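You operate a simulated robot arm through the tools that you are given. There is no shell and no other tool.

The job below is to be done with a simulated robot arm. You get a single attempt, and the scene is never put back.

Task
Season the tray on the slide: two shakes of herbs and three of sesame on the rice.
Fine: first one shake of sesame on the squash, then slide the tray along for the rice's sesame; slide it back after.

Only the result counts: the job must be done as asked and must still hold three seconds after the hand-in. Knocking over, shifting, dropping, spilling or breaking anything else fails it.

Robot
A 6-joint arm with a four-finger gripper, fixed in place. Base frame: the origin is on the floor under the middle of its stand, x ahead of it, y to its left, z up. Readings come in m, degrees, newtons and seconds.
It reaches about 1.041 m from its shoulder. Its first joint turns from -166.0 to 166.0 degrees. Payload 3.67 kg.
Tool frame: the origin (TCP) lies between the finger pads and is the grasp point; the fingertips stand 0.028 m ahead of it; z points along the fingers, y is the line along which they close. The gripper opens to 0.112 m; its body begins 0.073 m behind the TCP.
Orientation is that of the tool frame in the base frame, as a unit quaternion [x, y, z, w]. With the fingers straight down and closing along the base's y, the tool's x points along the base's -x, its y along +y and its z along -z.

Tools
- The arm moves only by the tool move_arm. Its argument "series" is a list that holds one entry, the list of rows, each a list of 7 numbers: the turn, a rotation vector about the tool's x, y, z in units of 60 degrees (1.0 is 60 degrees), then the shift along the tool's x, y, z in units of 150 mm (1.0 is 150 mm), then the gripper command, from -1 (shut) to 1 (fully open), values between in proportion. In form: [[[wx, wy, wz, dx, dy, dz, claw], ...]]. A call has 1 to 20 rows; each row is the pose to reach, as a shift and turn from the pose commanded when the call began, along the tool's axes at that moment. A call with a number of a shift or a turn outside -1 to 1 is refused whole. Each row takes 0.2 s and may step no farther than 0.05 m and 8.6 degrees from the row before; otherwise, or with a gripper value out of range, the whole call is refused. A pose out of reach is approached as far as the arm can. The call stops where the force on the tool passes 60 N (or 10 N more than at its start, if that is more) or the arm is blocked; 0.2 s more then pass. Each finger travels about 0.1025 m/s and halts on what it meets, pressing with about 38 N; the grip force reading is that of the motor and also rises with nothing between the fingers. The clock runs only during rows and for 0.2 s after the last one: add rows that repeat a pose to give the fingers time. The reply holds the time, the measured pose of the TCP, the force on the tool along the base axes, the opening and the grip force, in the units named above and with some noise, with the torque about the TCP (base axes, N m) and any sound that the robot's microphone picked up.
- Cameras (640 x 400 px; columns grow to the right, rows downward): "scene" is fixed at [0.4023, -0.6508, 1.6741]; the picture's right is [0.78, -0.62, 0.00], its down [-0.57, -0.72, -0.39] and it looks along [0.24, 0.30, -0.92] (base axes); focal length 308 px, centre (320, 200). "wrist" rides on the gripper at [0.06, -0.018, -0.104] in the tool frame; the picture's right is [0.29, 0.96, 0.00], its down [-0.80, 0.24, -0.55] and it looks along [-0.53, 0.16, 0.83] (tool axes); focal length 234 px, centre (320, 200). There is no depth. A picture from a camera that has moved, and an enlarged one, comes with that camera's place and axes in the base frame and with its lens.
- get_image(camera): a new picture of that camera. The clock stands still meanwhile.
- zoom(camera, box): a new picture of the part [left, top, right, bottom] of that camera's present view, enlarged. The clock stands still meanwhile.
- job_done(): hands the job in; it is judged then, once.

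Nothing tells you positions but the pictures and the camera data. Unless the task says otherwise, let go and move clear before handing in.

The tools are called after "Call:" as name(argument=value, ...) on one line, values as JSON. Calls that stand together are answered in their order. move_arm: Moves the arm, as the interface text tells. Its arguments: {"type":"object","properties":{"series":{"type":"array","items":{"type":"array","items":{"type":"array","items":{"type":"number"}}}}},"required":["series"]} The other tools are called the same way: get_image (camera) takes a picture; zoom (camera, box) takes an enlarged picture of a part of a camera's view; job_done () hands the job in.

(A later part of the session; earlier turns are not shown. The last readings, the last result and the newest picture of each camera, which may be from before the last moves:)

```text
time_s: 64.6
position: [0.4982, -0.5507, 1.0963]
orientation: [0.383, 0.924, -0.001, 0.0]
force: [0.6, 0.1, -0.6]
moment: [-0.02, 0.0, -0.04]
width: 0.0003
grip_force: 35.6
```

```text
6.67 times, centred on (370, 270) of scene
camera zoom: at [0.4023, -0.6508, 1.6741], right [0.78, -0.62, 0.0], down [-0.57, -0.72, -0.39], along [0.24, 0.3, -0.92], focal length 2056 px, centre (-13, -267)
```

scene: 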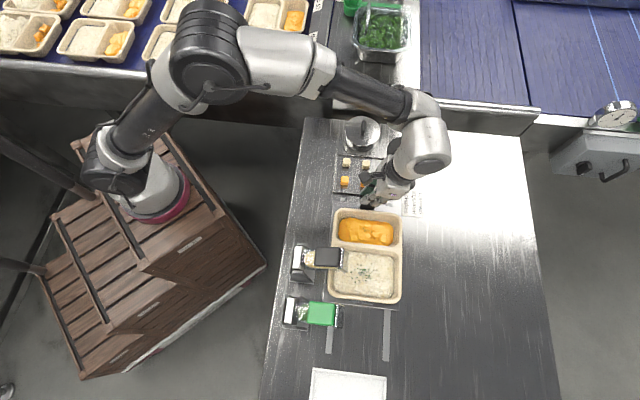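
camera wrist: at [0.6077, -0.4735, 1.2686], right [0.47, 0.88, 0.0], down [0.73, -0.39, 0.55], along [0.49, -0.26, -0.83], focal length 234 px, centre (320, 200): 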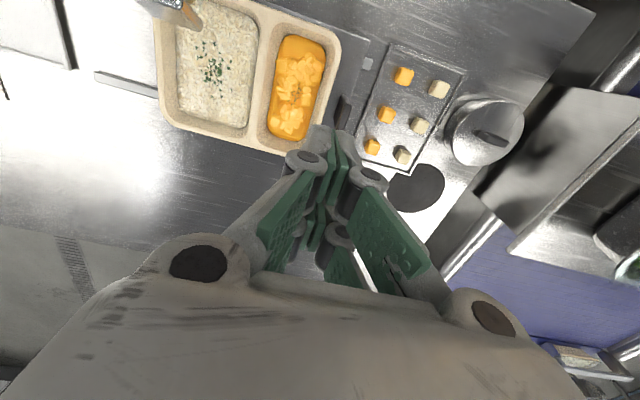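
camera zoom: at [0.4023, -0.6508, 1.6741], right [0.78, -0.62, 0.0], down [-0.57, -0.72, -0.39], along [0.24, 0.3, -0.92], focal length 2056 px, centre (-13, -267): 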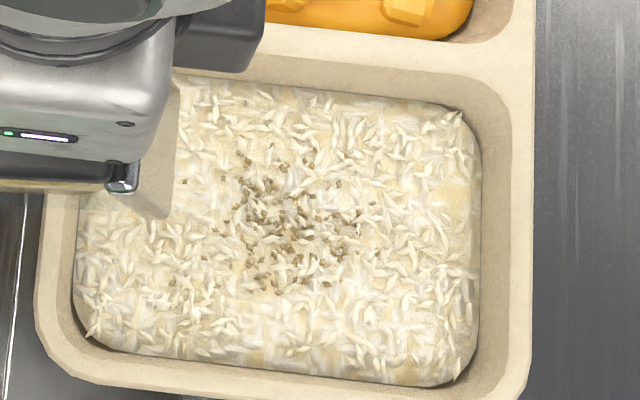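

I count roughly 120 seeds on the rice, but I can't yet tell how many shakes that represents. I'll clear the arm briefly to compare with the squash.

Call:
move_arm(series=[[[0, 0, 0, 0, 0, -0.3, -1], [0, 0, 0, -0.1, 0.25, -0.45, -1], [0, 0, 0, -0.25, 0.5, -0.45, -1], [0, 0, 0, -0.4, 0.75, -0.45, -1], [0, 0, 0, -0.55, 1.0, -0.45, -1], [0, 0, 0, -0.55, 1.0, -0.45, -1]]])

Call:
zoom(camera="scene", box=[345, 218, 385, 248])

Call:
zoom(camera="wrist", box=[185, 25, 255, 95])

Call:
zoom(camera="wrist", box=[265, 40, 335, 140])

Call:
zoom(camera="scene", box=[345, 250, 405, 295])

```text
time_s: 66.0
position: [0.6639, -0.5036, 1.1662]
orientation: [0.383, 0.924, 0.0, 0.0]
force: [0.2, -0.5, -0.2]
moment: [0.0, -0.02, 0.01]
width: 0.0
grip_force: 35.4
```

```text
13.33 times, centred on (365, 233) of scene
camera zoom: at [0.4023, -0.6508, 1.6741], right [0.78, -0.62, 0.0], down [-0.57, -0.72, -0.39], along [0.24, 0.3, -0.92], focal length 4113 px, centre (-280, -240)
```

zoom: 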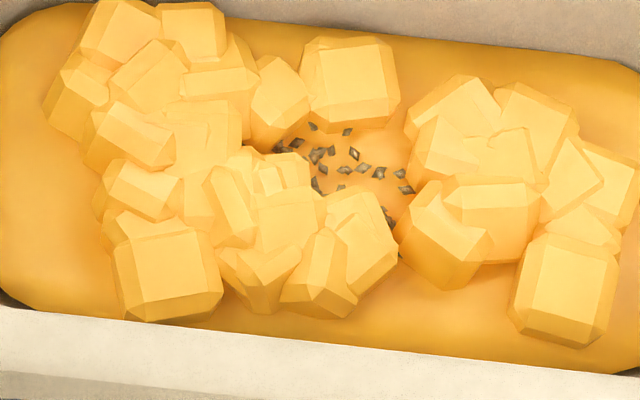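

```text
5.71 times, centred on (220, 60) of wrist
camera zoom: at [0.6101, -0.4726, 1.2686], right [0.47, 0.88, 0.0], down [0.73, -0.39, 0.55], along [0.49, -0.26, -0.83], focal length 1338 px, centre (891, 1000)
```

zoom: 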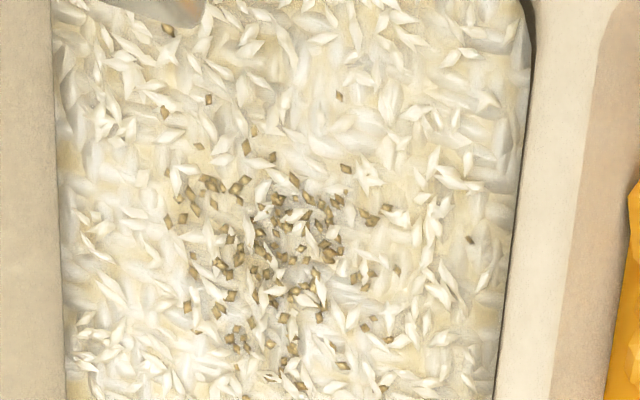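

```text
4.00 times, centred on (300, 90) of wrist
camera zoom: at [0.6101, -0.4726, 1.2686], right [0.47, 0.88, 0.0], down [0.73, -0.39, 0.55], along [0.49, -0.26, -0.83], focal length 937 px, centre (400, 640)
```

zoom: 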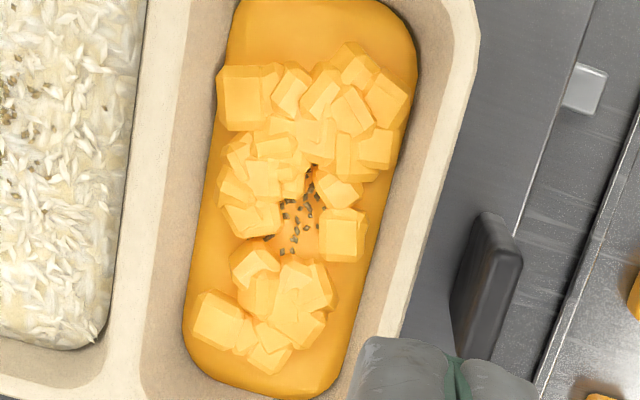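

```text
8.89 times, centred on (375, 272) of scene
camera zoom: at [0.4023, -0.6508, 1.6741], right [0.78, -0.62, 0.0], down [-0.57, -0.72, -0.39], along [0.24, 0.3, -0.92], focal length 2742 px, centre (-169, -444)
```

zoom: 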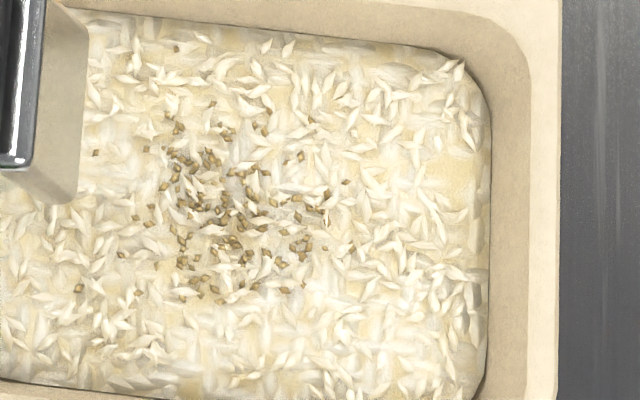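

The squash is unchanged with its single shake. I'll make the next sesame press on the rice; comparing seed counts before and after will tell me exactly how many shakes are on it.

Call:
move_arm(series=[[[0, 0, 0, 0.14, -0.25, 0, -1], [0, 0, 0, 0.28, -0.5, 0, -1], [0, 0, 0, 0.42, -0.75, 0, -1], [0, 0, 0, 0.55, -1.0, 0, -1], [0, 0, 0, 0.55, -1.0, 0.25, -1], [0, 0, 0, 0.55, -1.0, 0.45, -1], [0, 0, 0, 0.55, -1.0, 0.45, -1]]])

Call:
zoom(camera="scene", box=[275, 235, 355, 285])

Call:
zoom(camera="wrist", box=[270, 60, 390, 180])

```text
time_s: 67.6
position: [0.4973, -0.5496, 1.0955]
orientation: [0.383, 0.924, -0.001, -0.001]
force: [1.0, -0.3, -0.2]
moment: [0.01, 0.02, -0.02]
width: 0.0
grip_force: 35.8
```

```text
8.00 times, centred on (315, 260) of scene
camera zoom: at [0.4023, -0.6508, 1.6741], right [0.78, -0.62, 0.0], down [-0.57, -0.72, -0.39], along [0.24, 0.3, -0.92], focal length 2468 px, centre (360, -280)
```

zoom: 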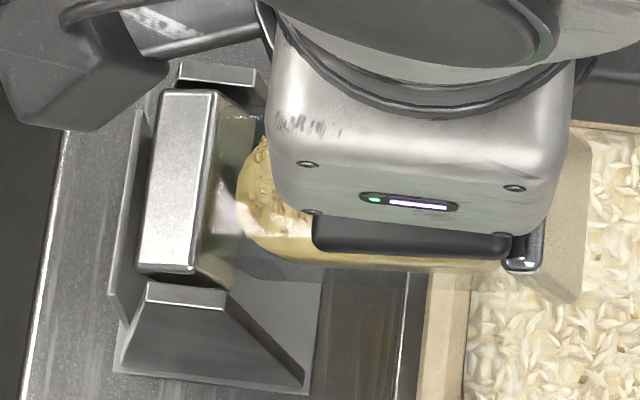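

```text
3.33 times, centred on (330, 120) of wrist
camera zoom: at [0.4428, -0.5198, 1.1987], right [0.47, 0.88, 0.0], down [0.73, -0.39, 0.55], along [0.49, -0.26, -0.83], focal length 781 px, centre (287, 467)
```

zoom: 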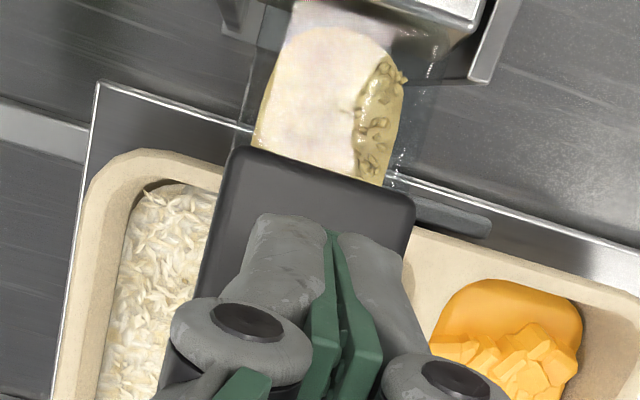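

Call:
move_arm(series=[[[0, 0, 0, 0, 0, 0.085, -1], [0, 0, 0, 0, 0, 0.18, -1], [0, 0, 0, -0.027, 0, 0.234, -1], [0, 0, 0, -0.06, 0, 0.287, -1], [0, 0, 0, -0.087, 0, 0.327, -1], [0, 0, 0, -0.11, 0, 0.38, -1], [0, 0, 0, -0.13, 0, 0.407, -1], [0, 0, 0, -0.145, 0, 0.447, -1], [0, 0, 0, -0.15, 0, 0.466, -1], [0, 0, 0, -0.15, 0, 0.466, -1]]])

Call:
zoom(camera="scene", box=[350, 260, 380, 284])

Call:
zoom(camera="scene", box=[330, 240, 410, 300])

```text
time_s: 69.8
position: [0.5139, -0.5675, 1.0267]
orientation: [0.383, 0.924, 0.0, 0.0]
force: [2.2, -0.8, 3.8]
moment: [0.04, 0.01, -0.01]
width: 0.0058
grip_force: 35.7
```

```text
16.00 times, centred on (365, 272) of scene
camera zoom: at [0.4023, -0.6508, 1.6741], right [0.78, -0.62, 0.0], down [-0.57, -0.72, -0.39], along [0.24, 0.3, -0.92], focal length 4935 px, centre (-400, -952)
```

zoom: 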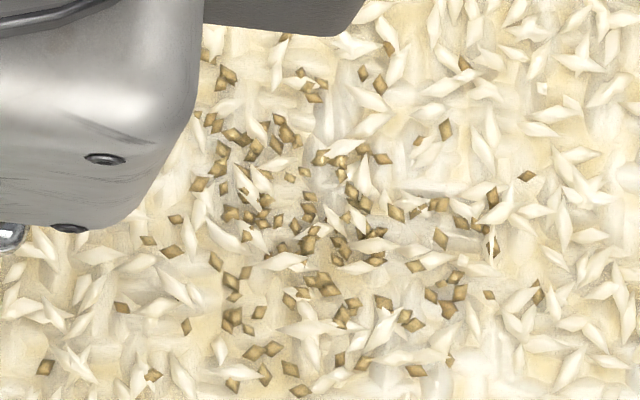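

```text
6.67 times, centred on (370, 270) of scene
camera zoom: at [0.4023, -0.6508, 1.6741], right [0.78, -0.62, 0.0], down [-0.57, -0.72, -0.39], along [0.24, 0.3, -0.92], focal length 2056 px, centre (-13, -267)
```

zoom: 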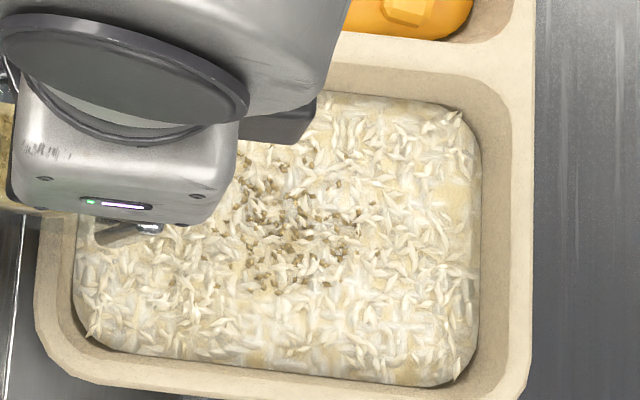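

The pattern hasn't changed at all with this press, so as far as I can see it hasn't tripped yet. I'll press the last couple of millimetres toward the stop and watch.

Call:
move_arm(series=[[[0, 0, 0, -0.002, 0, 0.01, -1], [0, 0, 0, -0.003, 0, 0.02, -1], [0, 0, 0, -0.003, 0, 0.02, -1]]])

Call:
zoom(camera="scene", box=[350, 260, 380, 284])

Call:
zoom(camera="scene", box=[275, 235, 355, 285])

```text
time_s: 70.6
position: [0.5137, -0.5679, 1.0226]
orientation: [0.383, 0.924, -0.001, 0.0]
force: [5.0, -5.9, 13.0]
moment: [0.15, 0.12, 0.04]
width: 0.0059
grip_force: 35.7
```

```text
16.00 times, centred on (365, 272) of scene
camera zoom: at [0.4023, -0.6508, 1.6741], right [0.78, -0.62, 0.0], down [-0.57, -0.72, -0.39], along [0.24, 0.3, -0.92], focal length 4935 px, centre (-400, -952)
```

zoom: 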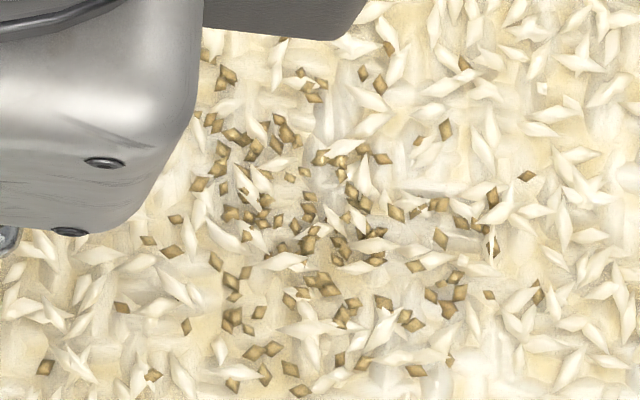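

```text
8.00 times, centred on (315, 260) of scene
camera zoom: at [0.4023, -0.6508, 1.6741], right [0.78, -0.62, 0.0], down [-0.57, -0.72, -0.39], along [0.24, 0.3, -0.92], focal length 2468 px, centre (360, -280)
```

zoom: 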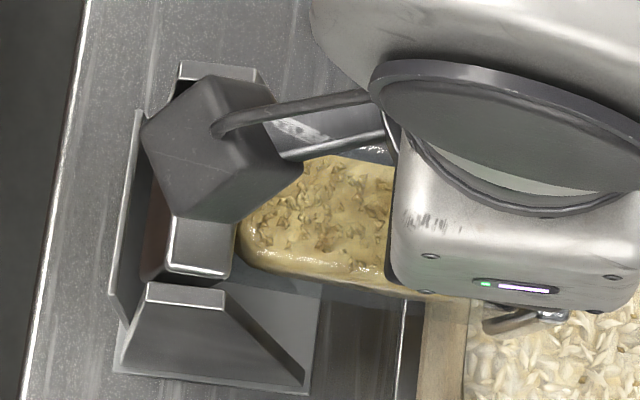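

Even at the stop the pattern is identical. I'll release gently and then bring the wrist camera close over the rice and squash for an accurate count.

Call:
move_arm(series=[[[0, 0, 0, 0.003, 0, -0.02, -1], [0, 0, 0, 0.008, 0, -0.04, -1], [0, 0, 0, 0.023, 0, -0.074, -1], [0, 0, 0, 0.043, 0, -0.101, -1], [0, 0, 0, 0.066, 0, -0.154, -1], [0, 0, 0, 0.093, 0, -0.194, -1], [0, 0, 0, 0.126, 0, -0.247, -1], [0, 0, 0, 0.153, 0, -0.32, -1], [0, 0, 0, 0.153, 0, -0.42, -1], [0, 0, 0, 0.153, 0, -0.486, -1], [0, 0, 0, 0.153, 0, -0.486, -1]]])

Call:
zoom(camera="scene", box=[350, 260, 380, 284])

Call:
zoom(camera="scene", box=[330, 240, 410, 300])

```text
time_s: 73.0
position: [0.4973, -0.5509, 1.0969]
orientation: [0.383, 0.924, 0.0, 0.0]
force: [0.5, 0.1, 0.0]
moment: [0.01, 0.03, -0.02]
width: 0.0002
grip_force: 35.4
```

```text
16.00 times, centred on (365, 272) of scene
camera zoom: at [0.4023, -0.6508, 1.6741], right [0.78, -0.62, 0.0], down [-0.57, -0.72, -0.39], along [0.24, 0.3, -0.92], focal length 4935 px, centre (-400, -952)
```

zoom: 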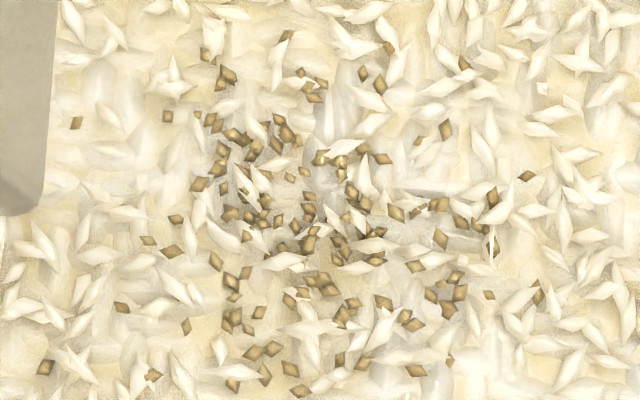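

```text
6.67 times, centred on (370, 270) of scene
camera zoom: at [0.4023, -0.6508, 1.6741], right [0.78, -0.62, 0.0], down [-0.57, -0.72, -0.39], along [0.24, 0.3, -0.92], focal length 2056 px, centre (-13, -267)
```

zoom: 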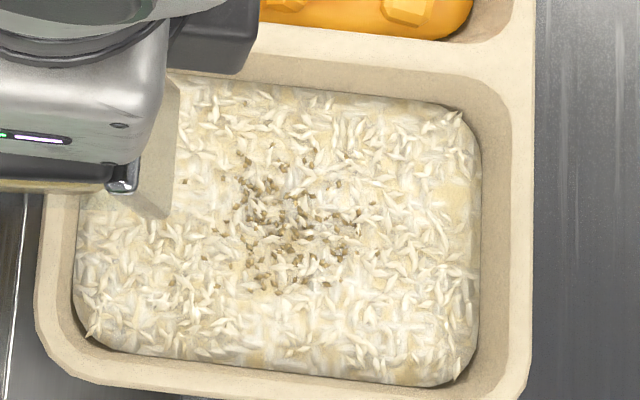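

I'll bring the wrist camera in close above the rice, staying clear of the dispenser, to count precisely.

Call:
move_arm(series=[[[0, 0, 0, 0, 0, -0.3, -1], [0, 0, 0, -0.16, 0.2, -0.45, -1], [0, 0, 0, -0.32, 0.4, -0.45, -1], [0, 0, 0, -0.48, 0.6, -0.45, -1], [0, 0, 0, -0.646, 0.797, -0.45, -1], [0, 0, 0, -0.646, 0.797, -0.15, -1], [0, 0, 0, -0.646, 0.797, 0.1, -1], [0, 0, 0, -0.646, 0.797, 0.25, -1], [0, 0, 0, -0.646, 0.797, 0.25, -1]]])

Call:
get_image(camera="wrist")

```text
time_s: 75.0
position: [0.6505, -0.5361, 1.0586]
orientation: [0.383, 0.924, 0.0, 0.0]
force: [-0.8, 0.1, 0.0]
moment: [0.0, 0.02, 0.01]
width: 0.0
grip_force: 35.6
```

```text
taken
camera wrist: at [0.5978, -0.5053, 1.1619], right [0.47, 0.88, 0.0], down [0.73, -0.39, 0.55], along [0.49, -0.26, -0.83], focal length 234 px, centre (320, 200)
```

wrist: 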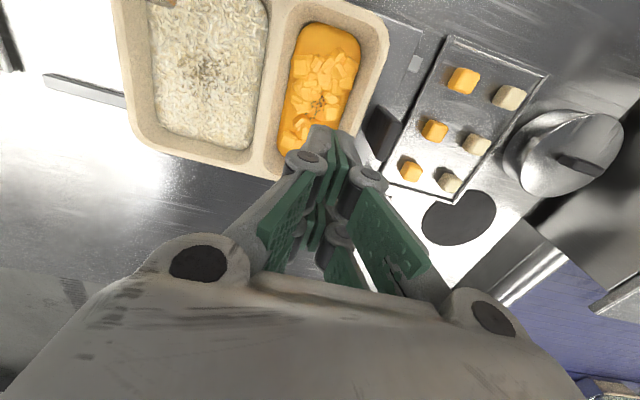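

Call:
zoom(camera="wrist", box=[185, 45, 235, 95])

Call:
zoom(camera="wrist", box=[185, 20, 235, 65])

Call:
zoom(camera="wrist", box=[185, 70, 235, 120])

Call:
zoom(camera="wrist", box=[295, 80, 345, 125])

```text
8.00 times, centred on (210, 70) of wrist
camera zoom: at [0.5978, -0.5053, 1.1619], right [0.47, 0.88, 0.0], down [0.73, -0.39, 0.55], along [0.49, -0.26, -0.83], focal length 1873 px, centre (1200, 1240)
```

zoom: 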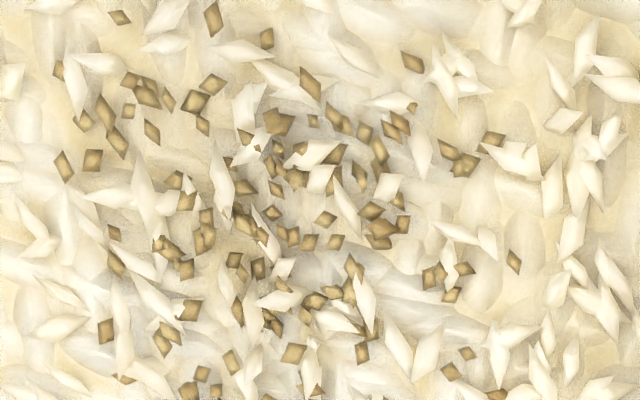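

```text
8.89 times, centred on (210, 42) of wrist
camera zoom: at [0.5978, -0.5053, 1.1619], right [0.47, 0.88, 0.0], down [0.73, -0.39, 0.55], along [0.49, -0.26, -0.83], focal length 2082 px, centre (1298, 1600)
```

zoom: 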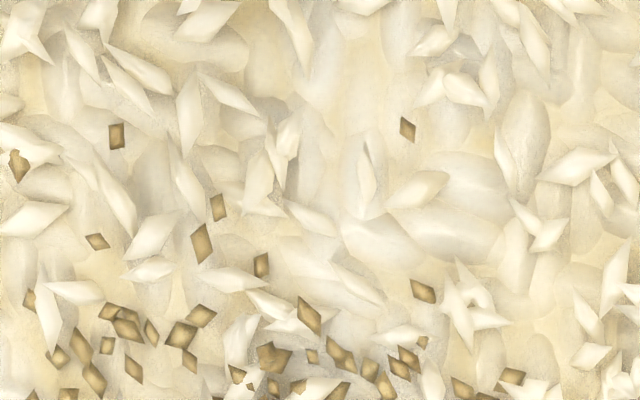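

```text
8.00 times, centred on (210, 95) of wrist
camera zoom: at [0.5978, -0.5053, 1.1619], right [0.47, 0.88, 0.0], down [0.73, -0.39, 0.55], along [0.49, -0.26, -0.83], focal length 1873 px, centre (1200, 1040)
```

zoom: 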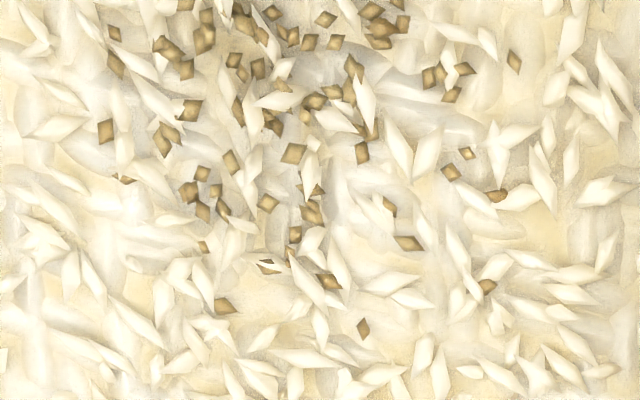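

```text
8.89 times, centred on (320, 102) of wrist
camera zoom: at [0.5978, -0.5053, 1.1619], right [0.47, 0.88, 0.0], down [0.73, -0.39, 0.55], along [0.49, -0.26, -0.83], focal length 2082 px, centre (320, 1067)
```

zoom: 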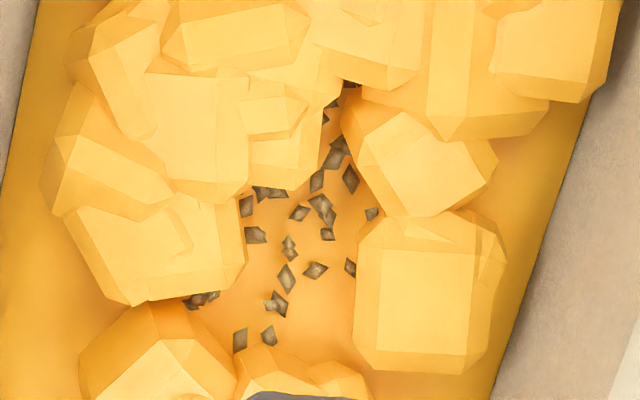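

I count about 125 visible seeds on the rice versus about 29 in the one gap of the squash. Before deciding on more presses I want a rigorous comparison, so I'll take maximum-zoom close-ups from here.

Call:
zoom(camera="wrist", box=[190, 48, 230, 73])

Call:
zoom(camera="wrist", box=[190, 70, 230, 95])

Call:
zoom(camera="wrist", box=[300, 85, 340, 110])

Call:
zoom(camera="wrist", box=[270, 10, 370, 140])

```text
16.00 times, centred on (210, 60) of wrist
camera zoom: at [0.5978, -0.5053, 1.1619], right [0.47, 0.88, 0.0], down [0.73, -0.39, 0.55], along [0.49, -0.26, -0.83], focal length 3747 px, centre (2080, 2432)
```

zoom: 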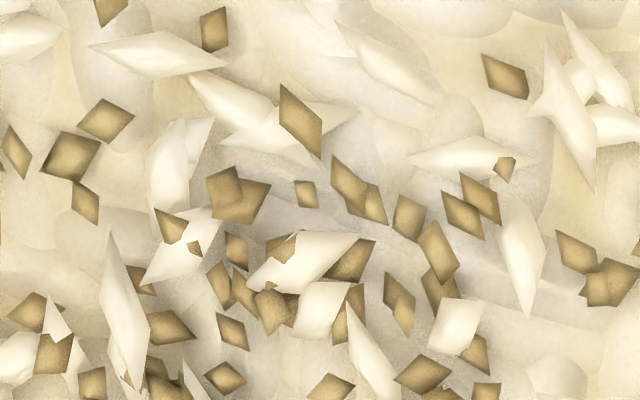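

```text
16.00 times, centred on (210, 82) of wrist
camera zoom: at [0.5978, -0.5053, 1.1619], right [0.47, 0.88, 0.0], down [0.73, -0.39, 0.55], along [0.49, -0.26, -0.83], focal length 3747 px, centre (2080, 2080)
```

zoom: 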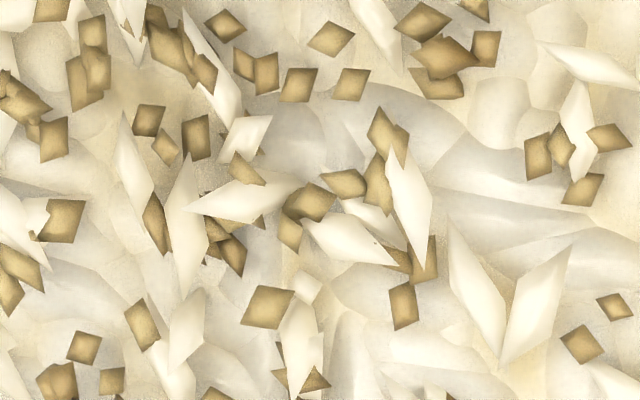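

```text
16.00 times, centred on (320, 98) of wrist
camera zoom: at [0.5978, -0.5053, 1.1619], right [0.47, 0.88, 0.0], down [0.73, -0.39, 0.55], along [0.49, -0.26, -0.83], focal length 3747 px, centre (320, 1840)
```

zoom: 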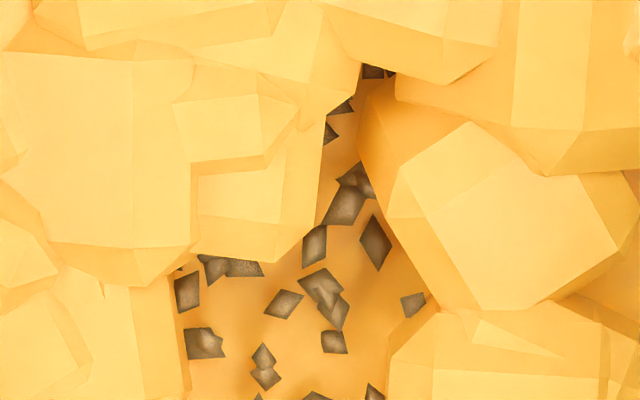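

```text
3.08 times, centred on (320, 75) of wrist
camera zoom: at [0.5978, -0.5053, 1.1619], right [0.47, 0.88, 0.0], down [0.73, -0.39, 0.55], along [0.49, -0.26, -0.83], focal length 720 px, centre (320, 585)
```

zoom: 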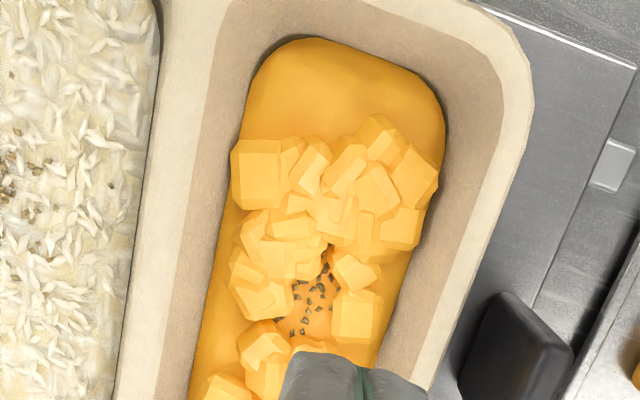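

I want to know whether the squash's one-shake pattern is the same scatter as the rice's, so I'll capture the squash at maximum zoom, then view the rice from the identical relative viewpoint.

Call:
zoom(camera="wrist", box=[300, 92, 340, 117])

Call:
move_arm(series=[[[0, 0, 0, 0, 0, -0.3, -1], [0, 0, 0, 0, -0.25, -0.4, -1], [0, 0, 0, 0, -0.5, -0.4, -1], [0, 0, 0, 0, -0.73, -0.4, -1], [0, 0, 0, 0, -0.73, -0.15, -1], [0, 0, 0, 0, -0.73, 0, -1], [0, 0, 0, 0, -0.73, 0, -1]]])

Call:
get_image(camera="wrist")

Call:
zoom(camera="wrist", box=[300, 92, 340, 117])

Call:
zoom(camera="wrist", box=[300, 75, 340, 100])

```text
16.00 times, centred on (320, 104) of wrist
camera zoom: at [0.5978, -0.5053, 1.1619], right [0.47, 0.88, 0.0], down [0.73, -0.39, 0.55], along [0.49, -0.26, -0.83], focal length 3747 px, centre (320, 1728)
```

zoom: 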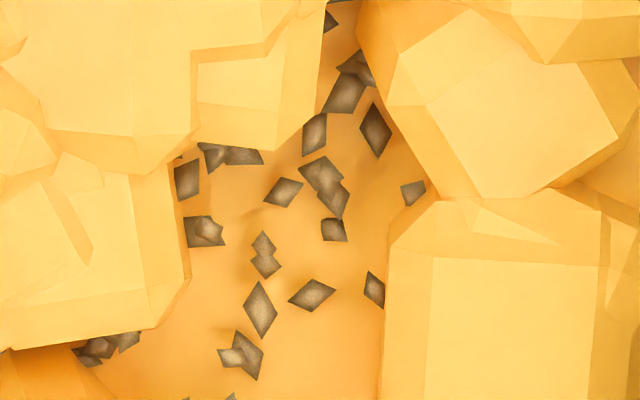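

```text
time_s: 76.6
position: [0.5748, -0.6137, 1.0558]
orientation: [0.383, 0.924, 0.0, -0.001]
force: [0.6, 0.0, 0.1]
moment: [0.01, -0.01, 0.02]
width: 0.0
grip_force: 35.1
```

```text
taken
camera wrist: at [0.5208, -0.5837, 1.1605], right [0.47, 0.88, 0.0], down [0.73, -0.39, 0.55], along [0.49, -0.26, -0.83], focal length 234 px, centre (320, 200)
```

wrist: 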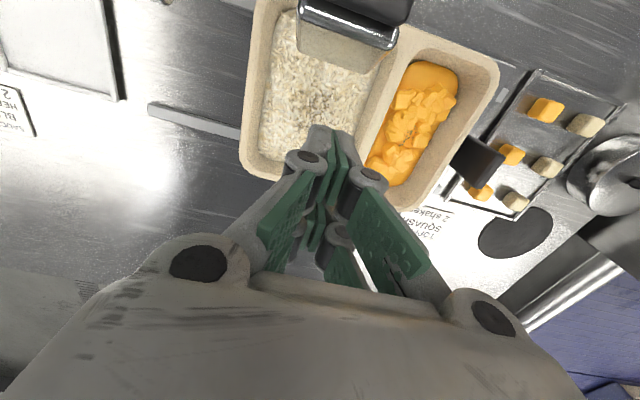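

```text
16.00 times, centred on (320, 104) of wrist
camera zoom: at [0.5208, -0.5837, 1.1605], right [0.47, 0.88, 0.0], down [0.73, -0.39, 0.55], along [0.49, -0.26, -0.83], focal length 3747 px, centre (320, 1728)
```

zoom: 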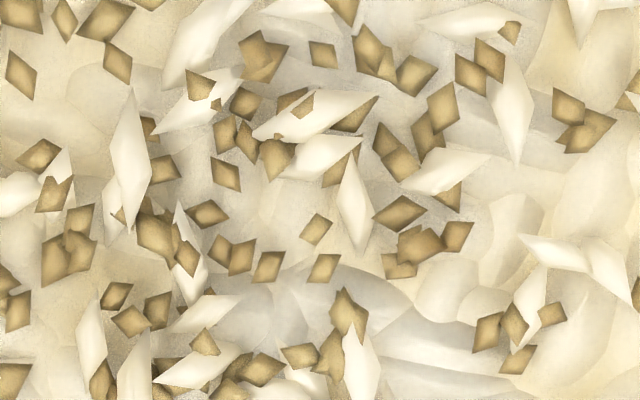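

```text
16.00 times, centred on (320, 88) of wrist
camera zoom: at [0.5208, -0.5837, 1.1605], right [0.47, 0.88, 0.0], down [0.73, -0.39, 0.55], along [0.49, -0.26, -0.83], focal length 3747 px, centre (320, 2000)
```

zoom: 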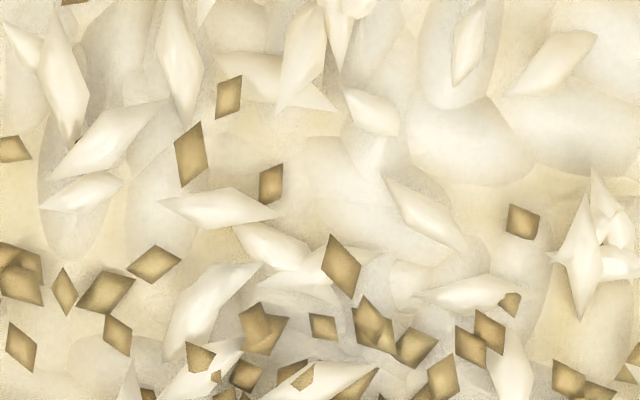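

The scatter on squash and rice are different, and going back over my pictures I notice the herb flecks also rearranged between t=31.6 and t=35.8 with no shake, so the picture doesn't track shakes one-for-one. I'll check whether the rice looks any different now.

Call:
zoom(camera="scene", box=[350, 260, 380, 284])

Call:
zoom(camera="wrist", box=[260, 40, 400, 140])

Call:
get_image(camera="scene")

```text
16.00 times, centred on (365, 272) of scene
camera zoom: at [0.4023, -0.6508, 1.6741], right [0.78, -0.62, 0.0], down [-0.57, -0.72, -0.39], along [0.24, 0.3, -0.92], focal length 4935 px, centre (-400, -952)
```

zoom: 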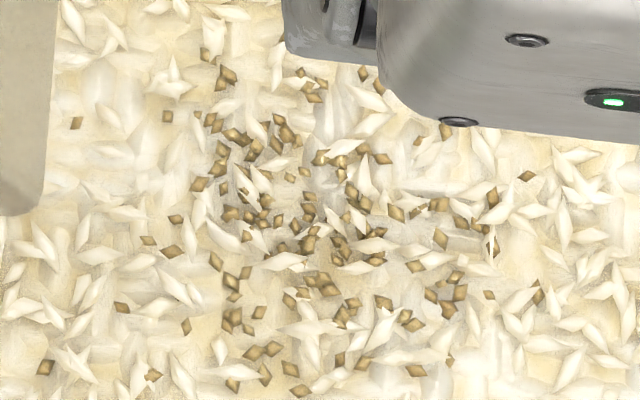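

```text
4.00 times, centred on (330, 90) of wrist
camera zoom: at [0.5208, -0.5837, 1.1605], right [0.47, 0.88, 0.0], down [0.73, -0.39, 0.55], along [0.49, -0.26, -0.83], focal length 937 px, centre (280, 640)
```

zoom: 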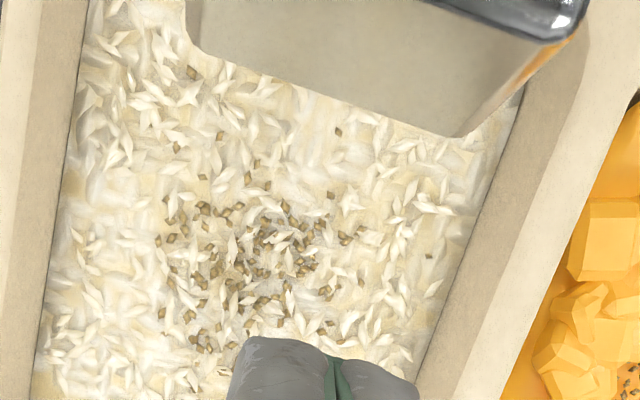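

```text
taken
```

scene: 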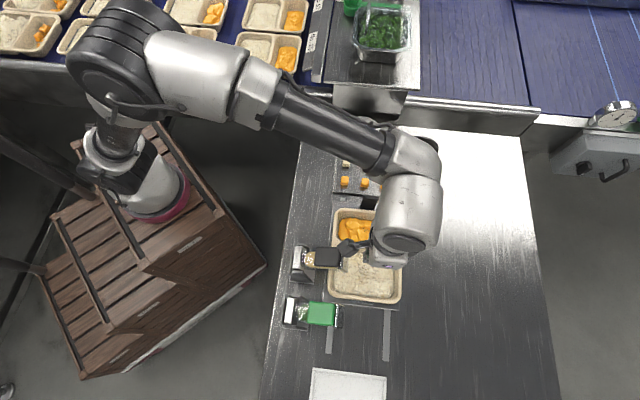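

The rice picture hasn't changed since. I'll move clear and let some time pass to see whether the display updates on its own, which would tell me how far to trust it.

Call:
move_arm(series=[[[0, 0, 0, 0, 0.0, -0.3, -1], [0, 0, 0, 0, 0.15, -0.55, -1], [0, 0, 0, 0, 0.4, -0.7, -1], [0, 0, 0, 0, 0.65, -0.75, -1], [0, 0, 0, 0, 0.9, -0.75, -1], [0, 0, 0, 0, 1.0, -0.75, -1], [0, 0, 0, 0, 1.0, -0.75, -1], [0, 0, 0, 0, 1.0, -0.75, -1], [0, 0, 0, 0, 1.0, -0.75, -1], [0, 0, 0, 0, 1.0, -0.75, -1], [0, 0, 0, 0, 1.0, -0.75, -1], [0, 0, 0, 0, 1.0, -0.75, -1], [0, 0, 0, 0, 1.0, -0.75, -1], [0, 0, 0, 0, 1.0, -0.75, -1], [0, 0, 0, 0, 1.0, -0.75, -1], [0, 0, 0, 0, 1.0, -0.75, -1], [0, 0, 0, 0, 1.0, -0.75, -1], [0, 0, 0, 0, 1.0, -0.75, -1], [0, 0, 0, 0, 1.0, -0.75, -1], [0, 0, 0, 0, 1.0, -0.75, -1]]])

Call:
zoom(camera="scene", box=[350, 260, 380, 284])

Call:
zoom(camera="scene", box=[320, 210, 420, 310])

```text
time_s: 80.8
position: [0.6801, -0.5081, 1.1726]
orientation: [0.383, 0.924, 0.001, -0.001]
force: [-0.3, 0.7, -0.4]
moment: [0.0, 0.03, -0.02]
width: 0.0
grip_force: 35.1
```

```text
16.00 times, centred on (365, 272) of scene
camera zoom: at [0.4023, -0.6508, 1.6741], right [0.78, -0.62, 0.0], down [-0.57, -0.72, -0.39], along [0.24, 0.3, -0.92], focal length 4935 px, centre (-400, -952)
```

zoom: 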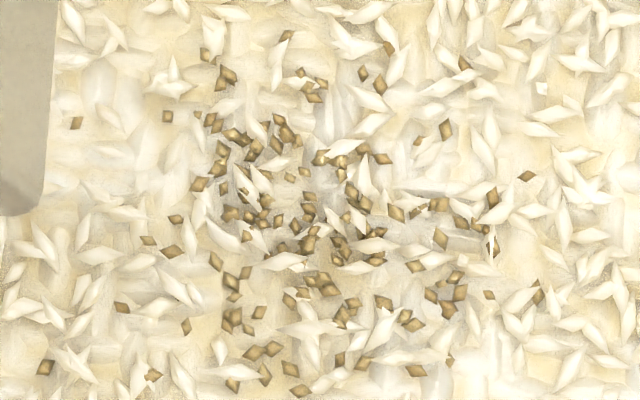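

```text
4.00 times, centred on (370, 260) of scene
camera zoom: at [0.4023, -0.6508, 1.6741], right [0.78, -0.62, 0.0], down [-0.57, -0.72, -0.39], along [0.24, 0.3, -0.92], focal length 1234 px, centre (120, -40)
```

zoom: 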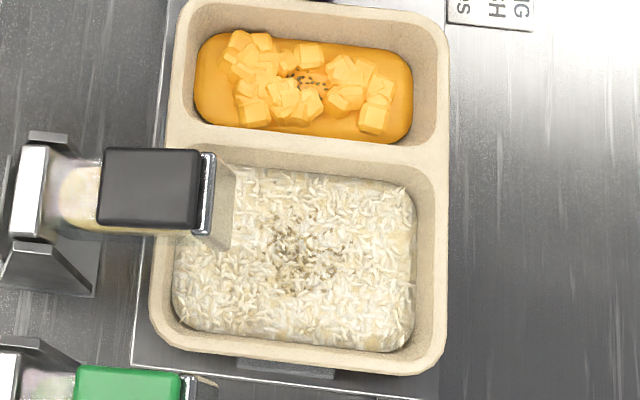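

The display isn't updating with time. The one unexplained change came exactly when a finger touched the tray rim, so I'll approach the handle again (needed anyway to slide back), repeating the same approach pose, and watch the rice as I go.

Call:
move_arm(series=[[[0, 0.083, 0, 0.002, 0.06, 0.15, -0.107], [0, 0.167, 0, 0.004, 0.12, 0.4, -0.107], [0, 0.25, 0, 0.007, 0.177, 0.65, -0.107], [0, 0.25, 0, 0.007, 0.177, 0.93, -0.107], [0, 0.25, 0, 0.007, 0.177, 0.93, -0.107]]])

Call:
zoom(camera="wrist", box=[230, 40, 410, 220])

Call:
zoom(camera="scene", box=[350, 260, 380, 284])

```text
time_s: 82.0
position: [0.6979, -0.4866, 1.0291]
orientation: [0.379, 0.916, 0.049, -0.121]
force: [-0.7, 0.9, 0.2]
moment: [-0.01, 0.01, 0.02]
width: 0.05
grip_force: 0.1
```

```text
2.22 times, centred on (320, 130) of wrist
camera zoom: at [0.664, -0.4769, 1.1459], right [0.48, 0.87, 0.07], down [0.82, -0.48, 0.33], along [0.32, -0.1, -0.94], focal length 520 px, centre (320, 356)
```

zoom: 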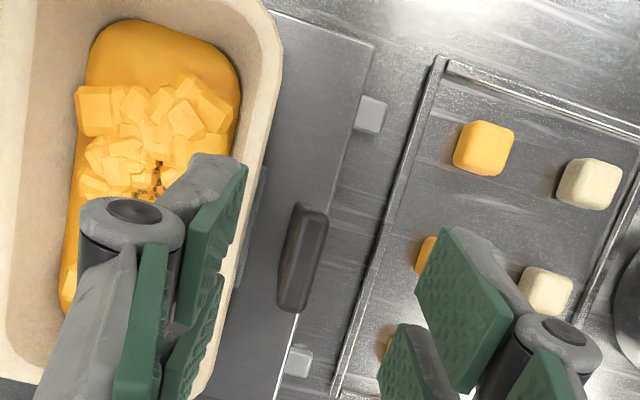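

```text
16.00 times, centred on (365, 272) of scene
camera zoom: at [0.4023, -0.6508, 1.6741], right [0.78, -0.62, 0.0], down [-0.57, -0.72, -0.39], along [0.24, 0.3, -0.92], focal length 4935 px, centre (-400, -952)
```

zoom: 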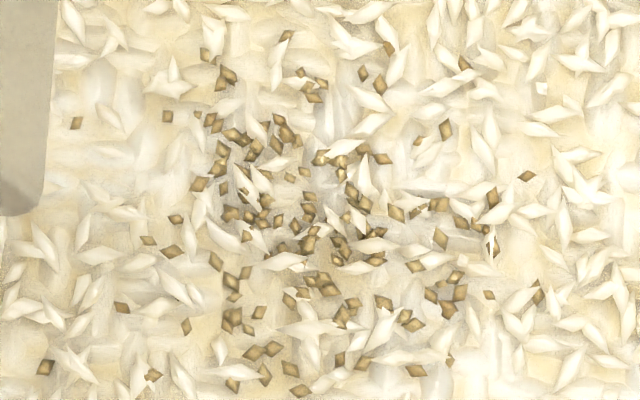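

I'm above the handle at the far end with the rice picture unchanged. I'll descend around the handle to the same low pose as before, lightly, and re-check the rice.

Call:
move_arm(series=[[[0, 0, 0, -0.035, -0.005, 0.13, -0.107], [0, 0, 0, -0.07, -0.01, 0.26, -0.107], [0, 0, 0, -0.105, -0.01, 0.39, -0.107], [0, 0, 0, -0.12, -0.01, 0.45, -0.107], [0, 0, 0, -0.136, -0.01, 0.507, -0.107], [0, 0, 0, -0.136, -0.01, 0.507, -0.107]]])

Call:
zoom(camera="scene", box=[350, 260, 380, 284])

Call:
zoom(camera="scene", box=[320, 170, 420, 310])

```text
time_s: 83.4
position: [0.6968, -0.4887, 0.9536]
orientation: [0.379, 0.916, 0.05, -0.12]
force: [-1.3, -1.3, 11.8]
moment: [-0.43, 0.15, 0.02]
width: 0.053
grip_force: 1.8
```

```text
16.00 times, centred on (365, 272) of scene
camera zoom: at [0.4023, -0.6508, 1.6741], right [0.78, -0.62, 0.0], down [-0.57, -0.72, -0.39], along [0.24, 0.3, -0.92], focal length 4935 px, centre (-400, -952)
```

zoom: 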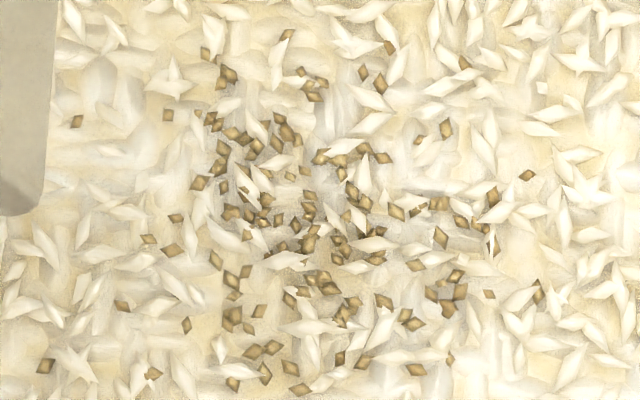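

```text
2.86 times, centred on (370, 240) of scene
camera zoom: at [0.4023, -0.6508, 1.6741], right [0.78, -0.62, 0.0], down [-0.57, -0.72, -0.39], along [0.24, 0.3, -0.92], focal length 881 px, centre (177, 86)
```

zoom: 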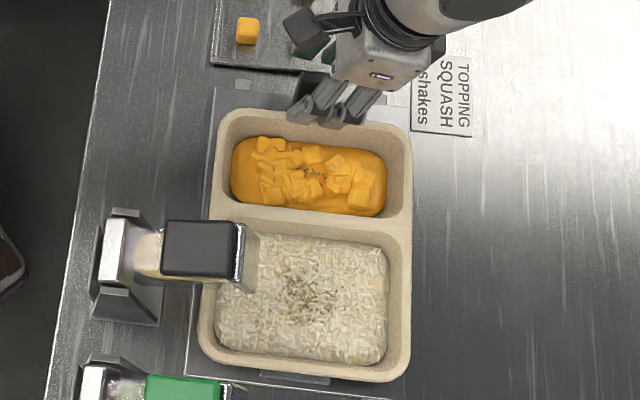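

The same rim touch leaves the rice picture unchanged. I'll lift off the rim at once and check again.

Call:
move_arm(series=[[[0, 0, 0, 0.015, 0, -0.055, -0.107], [0, 0, 0, 0.015, 0, -0.055, -0.107]]])

Call:
zoom(camera="scene", box=[350, 260, 380, 284])

```text
time_s: 84.0
position: [0.6964, -0.4878, 0.9603]
orientation: [0.38, 0.916, 0.049, -0.12]
force: [-0.1, -0.6, 0.8]
moment: [0.01, 0.01, -0.03]
width: 0.05
grip_force: 0.1
```

```text
16.00 times, centred on (365, 272) of scene
camera zoom: at [0.4023, -0.6508, 1.6741], right [0.78, -0.62, 0.0], down [-0.57, -0.72, -0.39], along [0.24, 0.3, -0.92], focal length 4935 px, centre (-400, -952)
```

zoom: 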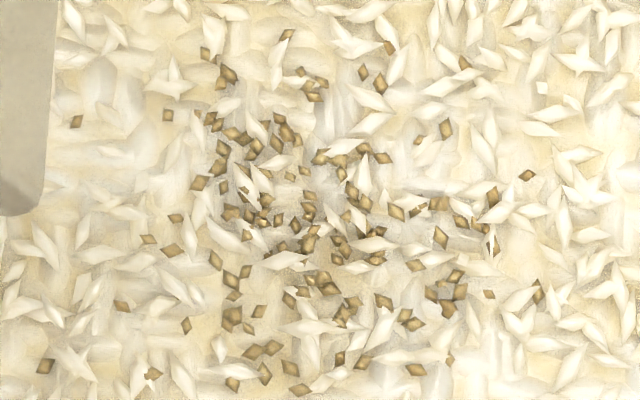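

The rice picture doesn't react to contact either, so it clearly isn't a per-shake counter; mechanically, all three sesame presses on the rice were complete strokes with full returns, like every other one. I'll treat the seasoning as complete (herbs 2, sesame 3 on rice, sesame 1 on squash) and close on the handle to slide the tray home.

Call:
move_arm(series=[[[0, 0, 0, 0, 0, 0, -0.4], [0, 0, 0, 0, 0, 0, -0.7], [0, 0, 0, 0, 0, 0, -1], [0, 0, 0, 0, 0, 0, -1], [0, 0, 0, 0, 0, 0, -1]]])

Call:
zoom(camera="wrist", box=[230, 40, 410, 220])

```text
time_s: 85.2
position: [0.6968, -0.4888, 0.9606]
orientation: [0.38, 0.916, 0.05, -0.12]
force: [0.2, 1.4, -1.2]
moment: [-0.11, -0.22, 0.08]
width: 0.012
grip_force: 45.1
```

```text
2.22 times, centred on (320, 130) of wrist
camera zoom: at [0.6627, -0.4785, 1.0763], right [0.48, 0.87, 0.07], down [0.82, -0.48, 0.33], along [0.32, -0.1, -0.94], focal length 520 px, centre (320, 356)
```

zoom: 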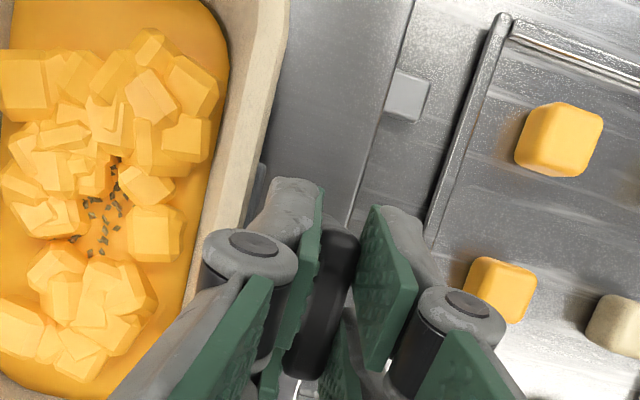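

The handle is gripped again. I'll slide the tray back gently, checking the side load as I go.

Call:
move_arm(series=[[[0, 0, 0, 0, -0.03, 0, -1], [0, 0, 0, 0, -0.07, 0, -1], [0, 0, 0, 0, -0.12, 0, -1], [0, 0, 0, 0, -0.17, 0, -1], [0, 0, 0, 0, -0.2, 0, -1], [0, 0, 0, 0, -0.2, 0, -1]]])

Call:
zoom(camera="scene", box=[290, 150, 450, 370])

```text
time_s: 86.6
position: [0.6742, -0.5096, 0.9614]
orientation: [0.379, 0.916, 0.05, -0.121]
force: [-2.5, 1.7, -16.1]
moment: [-0.75, -0.8, 0.16]
width: 0.0121
grip_force: 44.9
```

```text
1.82 times, centred on (370, 260) of scene
camera zoom: at [0.4023, -0.6508, 1.6741], right [0.78, -0.62, 0.0], down [-0.57, -0.72, -0.39], along [0.24, 0.3, -0.92], focal length 561 px, centre (229, 91)
```

zoom: 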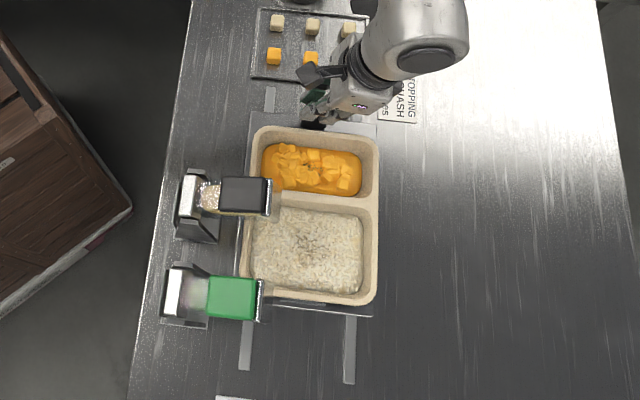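

Sliding back smoothly; there's a little upward pull on the handle, so I'll ease down half a millimetre while continuing.

Call:
move_arm(series=[[[0, 0, 0, -0.001, 0, 0.004, -1], [0, 0, 0, -0.001, -0.04, 0.004, -1], [0, 0, 0, -0.001, -0.09, 0.004, -1], [0, 0, 0, -0.001, -0.15, 0.004, -1], [0, 0, 0, -0.001, -0.21, 0.004, -1], [0, 0, 0, -0.001, -0.27, 0.004, -1], [0, 0, 0, -0.001, -0.3, 0.004, -1], [0, 0, 0, -0.001, -0.3, 0.004, -1]]])

```text
time_s: 88.4
position: [0.6425, -0.5415, 0.9611]
orientation: [0.38, 0.916, 0.049, -0.121]
force: [-9.8, 8.2, -5.8]
moment: [-0.52, -0.51, 0.13]
width: 0.0123
grip_force: 44.5
```

About 3 cm remain. I'll trim the small side load and continue to just short of the home stop.

Call:
move_arm(series=[[[0, 0, 0, 0.0045, 0, 0.001, -1], [0, 0, 0, 0.0045, -0.04, 0.001, -1], [0, 0, 0, 0.0045, -0.09, 0.001, -1], [0, 0, 0, 0.0045, -0.14, 0.001, -1], [0, 0, 0, 0.0045, -0.18, 0.001, -1], [0, 0, 0, 0.0045, -0.18, 0.001, -1]]])

Call:
zoom(camera="scene", box=[290, 150, 450, 370])

```text
time_s: 89.8
position: [0.6241, -0.5611, 0.9617]
orientation: [0.379, 0.916, 0.05, -0.12]
force: [5.6, -6.0, -9.6]
moment: [-1.01, -1.07, 0.08]
width: 0.012
grip_force: 44.9
```

```text
1.82 times, centred on (370, 260) of scene
camera zoom: at [0.4023, -0.6508, 1.6741], right [0.78, -0.62, 0.0], down [-0.57, -0.72, -0.39], along [0.24, 0.3, -0.92], focal length 561 px, centre (229, 91)
```

zoom: 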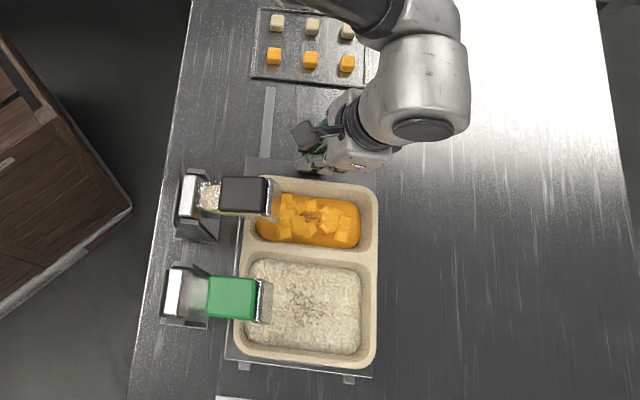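

About 5–6 mm to go. I'll ease it up to the home stop.

Call:
move_arm(series=[[[0, 0, 0, 0, -0.015, 0.002, -1], [0, 0, 0, 0, -0.03, 0.003, -1], [0, 0, 0, 0, -0.042, 0.003, -1], [0, 0, 0, 0, -0.042, 0.003, -1]]])

```text
time_s: 90.8
position: [0.6191, -0.5646, 0.962]
orientation: [0.379, 0.916, 0.049, -0.12]
force: [11.9, -10.8, 4.9]
moment: [-0.52, -0.61, 0.07]
width: 0.0118
grip_force: 44.7
```

Call:
move_arm(series=[[[0, 0, 0, -0.005, 0, -0.001, -1], [0, 0, 0, -0.005, -0.01, -0.001, -1], [0, 0, 0, -0.005, -0.02, -0.001, -1], [0, 0, 0, -0.005, -0.02, -0.001, -1]]])

Call:
zoom(camera="scene", box=[300, 230, 420, 370])

```text
time_s: 91.8
position: [0.6202, -0.5643, 0.9611]
orientation: [0.379, 0.916, 0.05, -0.12]
force: [16.8, 9.6, 10.5]
moment: [-0.1, -0.88, -0.18]
width: 0.0121
grip_force: 44.9
```

```text
2.86 times, centred on (360, 300) of scene
camera zoom: at [0.4023, -0.6508, 1.6741], right [0.78, -0.62, 0.0], down [-0.57, -0.72, -0.39], along [0.24, 0.3, -0.92], focal length 881 px, centre (206, -86)
```

zoom: 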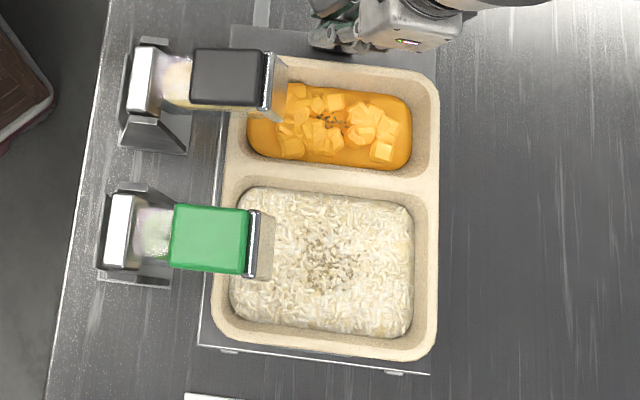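

The slide is at the home stop (about 19 N). I'll compare with the very first pictures to confirm it's exactly home.

Call:
zoom(camera="scene", box=[270, 280, 430, 380])

Call:
zoom(camera="scene", box=[270, 220, 430, 320])

```text
4.00 times, centred on (350, 330) of scene
camera zoom: at [0.4023, -0.6508, 1.6741], right [0.78, -0.62, 0.0], down [-0.57, -0.72, -0.39], along [0.24, 0.3, -0.92], focal length 1234 px, centre (200, -320)
```

zoom: 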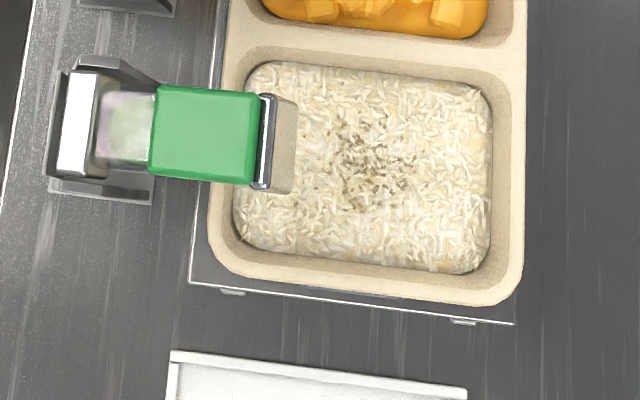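

```text
4.00 times, centred on (350, 270) of scene
camera zoom: at [0.4023, -0.6508, 1.6741], right [0.78, -0.62, 0.0], down [-0.57, -0.72, -0.39], along [0.24, 0.3, -0.92], focal length 1234 px, centre (200, -80)
```

zoom: 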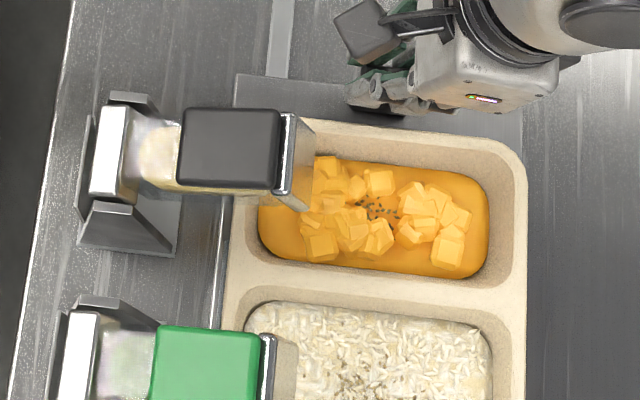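

The carriage and tray match the initial picture exactly: it is home. I'll relax the push, open the fingers and lift clear.

Call:
move_arm(series=[[[0, 0, 0, 0, 0.01, -0.002, -1], [0, 0, 0, 0, 0.018, -0.003, -1], [0, 0, 0, 0, 0.018, -0.003, -1]]])

```text
time_s: 92.6
position: [0.6189, -0.5664, 0.9599]
orientation: [0.38, 0.916, 0.049, -0.121]
force: [7.0, 4.6, 2.5]
moment: [-0.29, -0.63, 0.13]
width: 0.0119
grip_force: 45.4
```

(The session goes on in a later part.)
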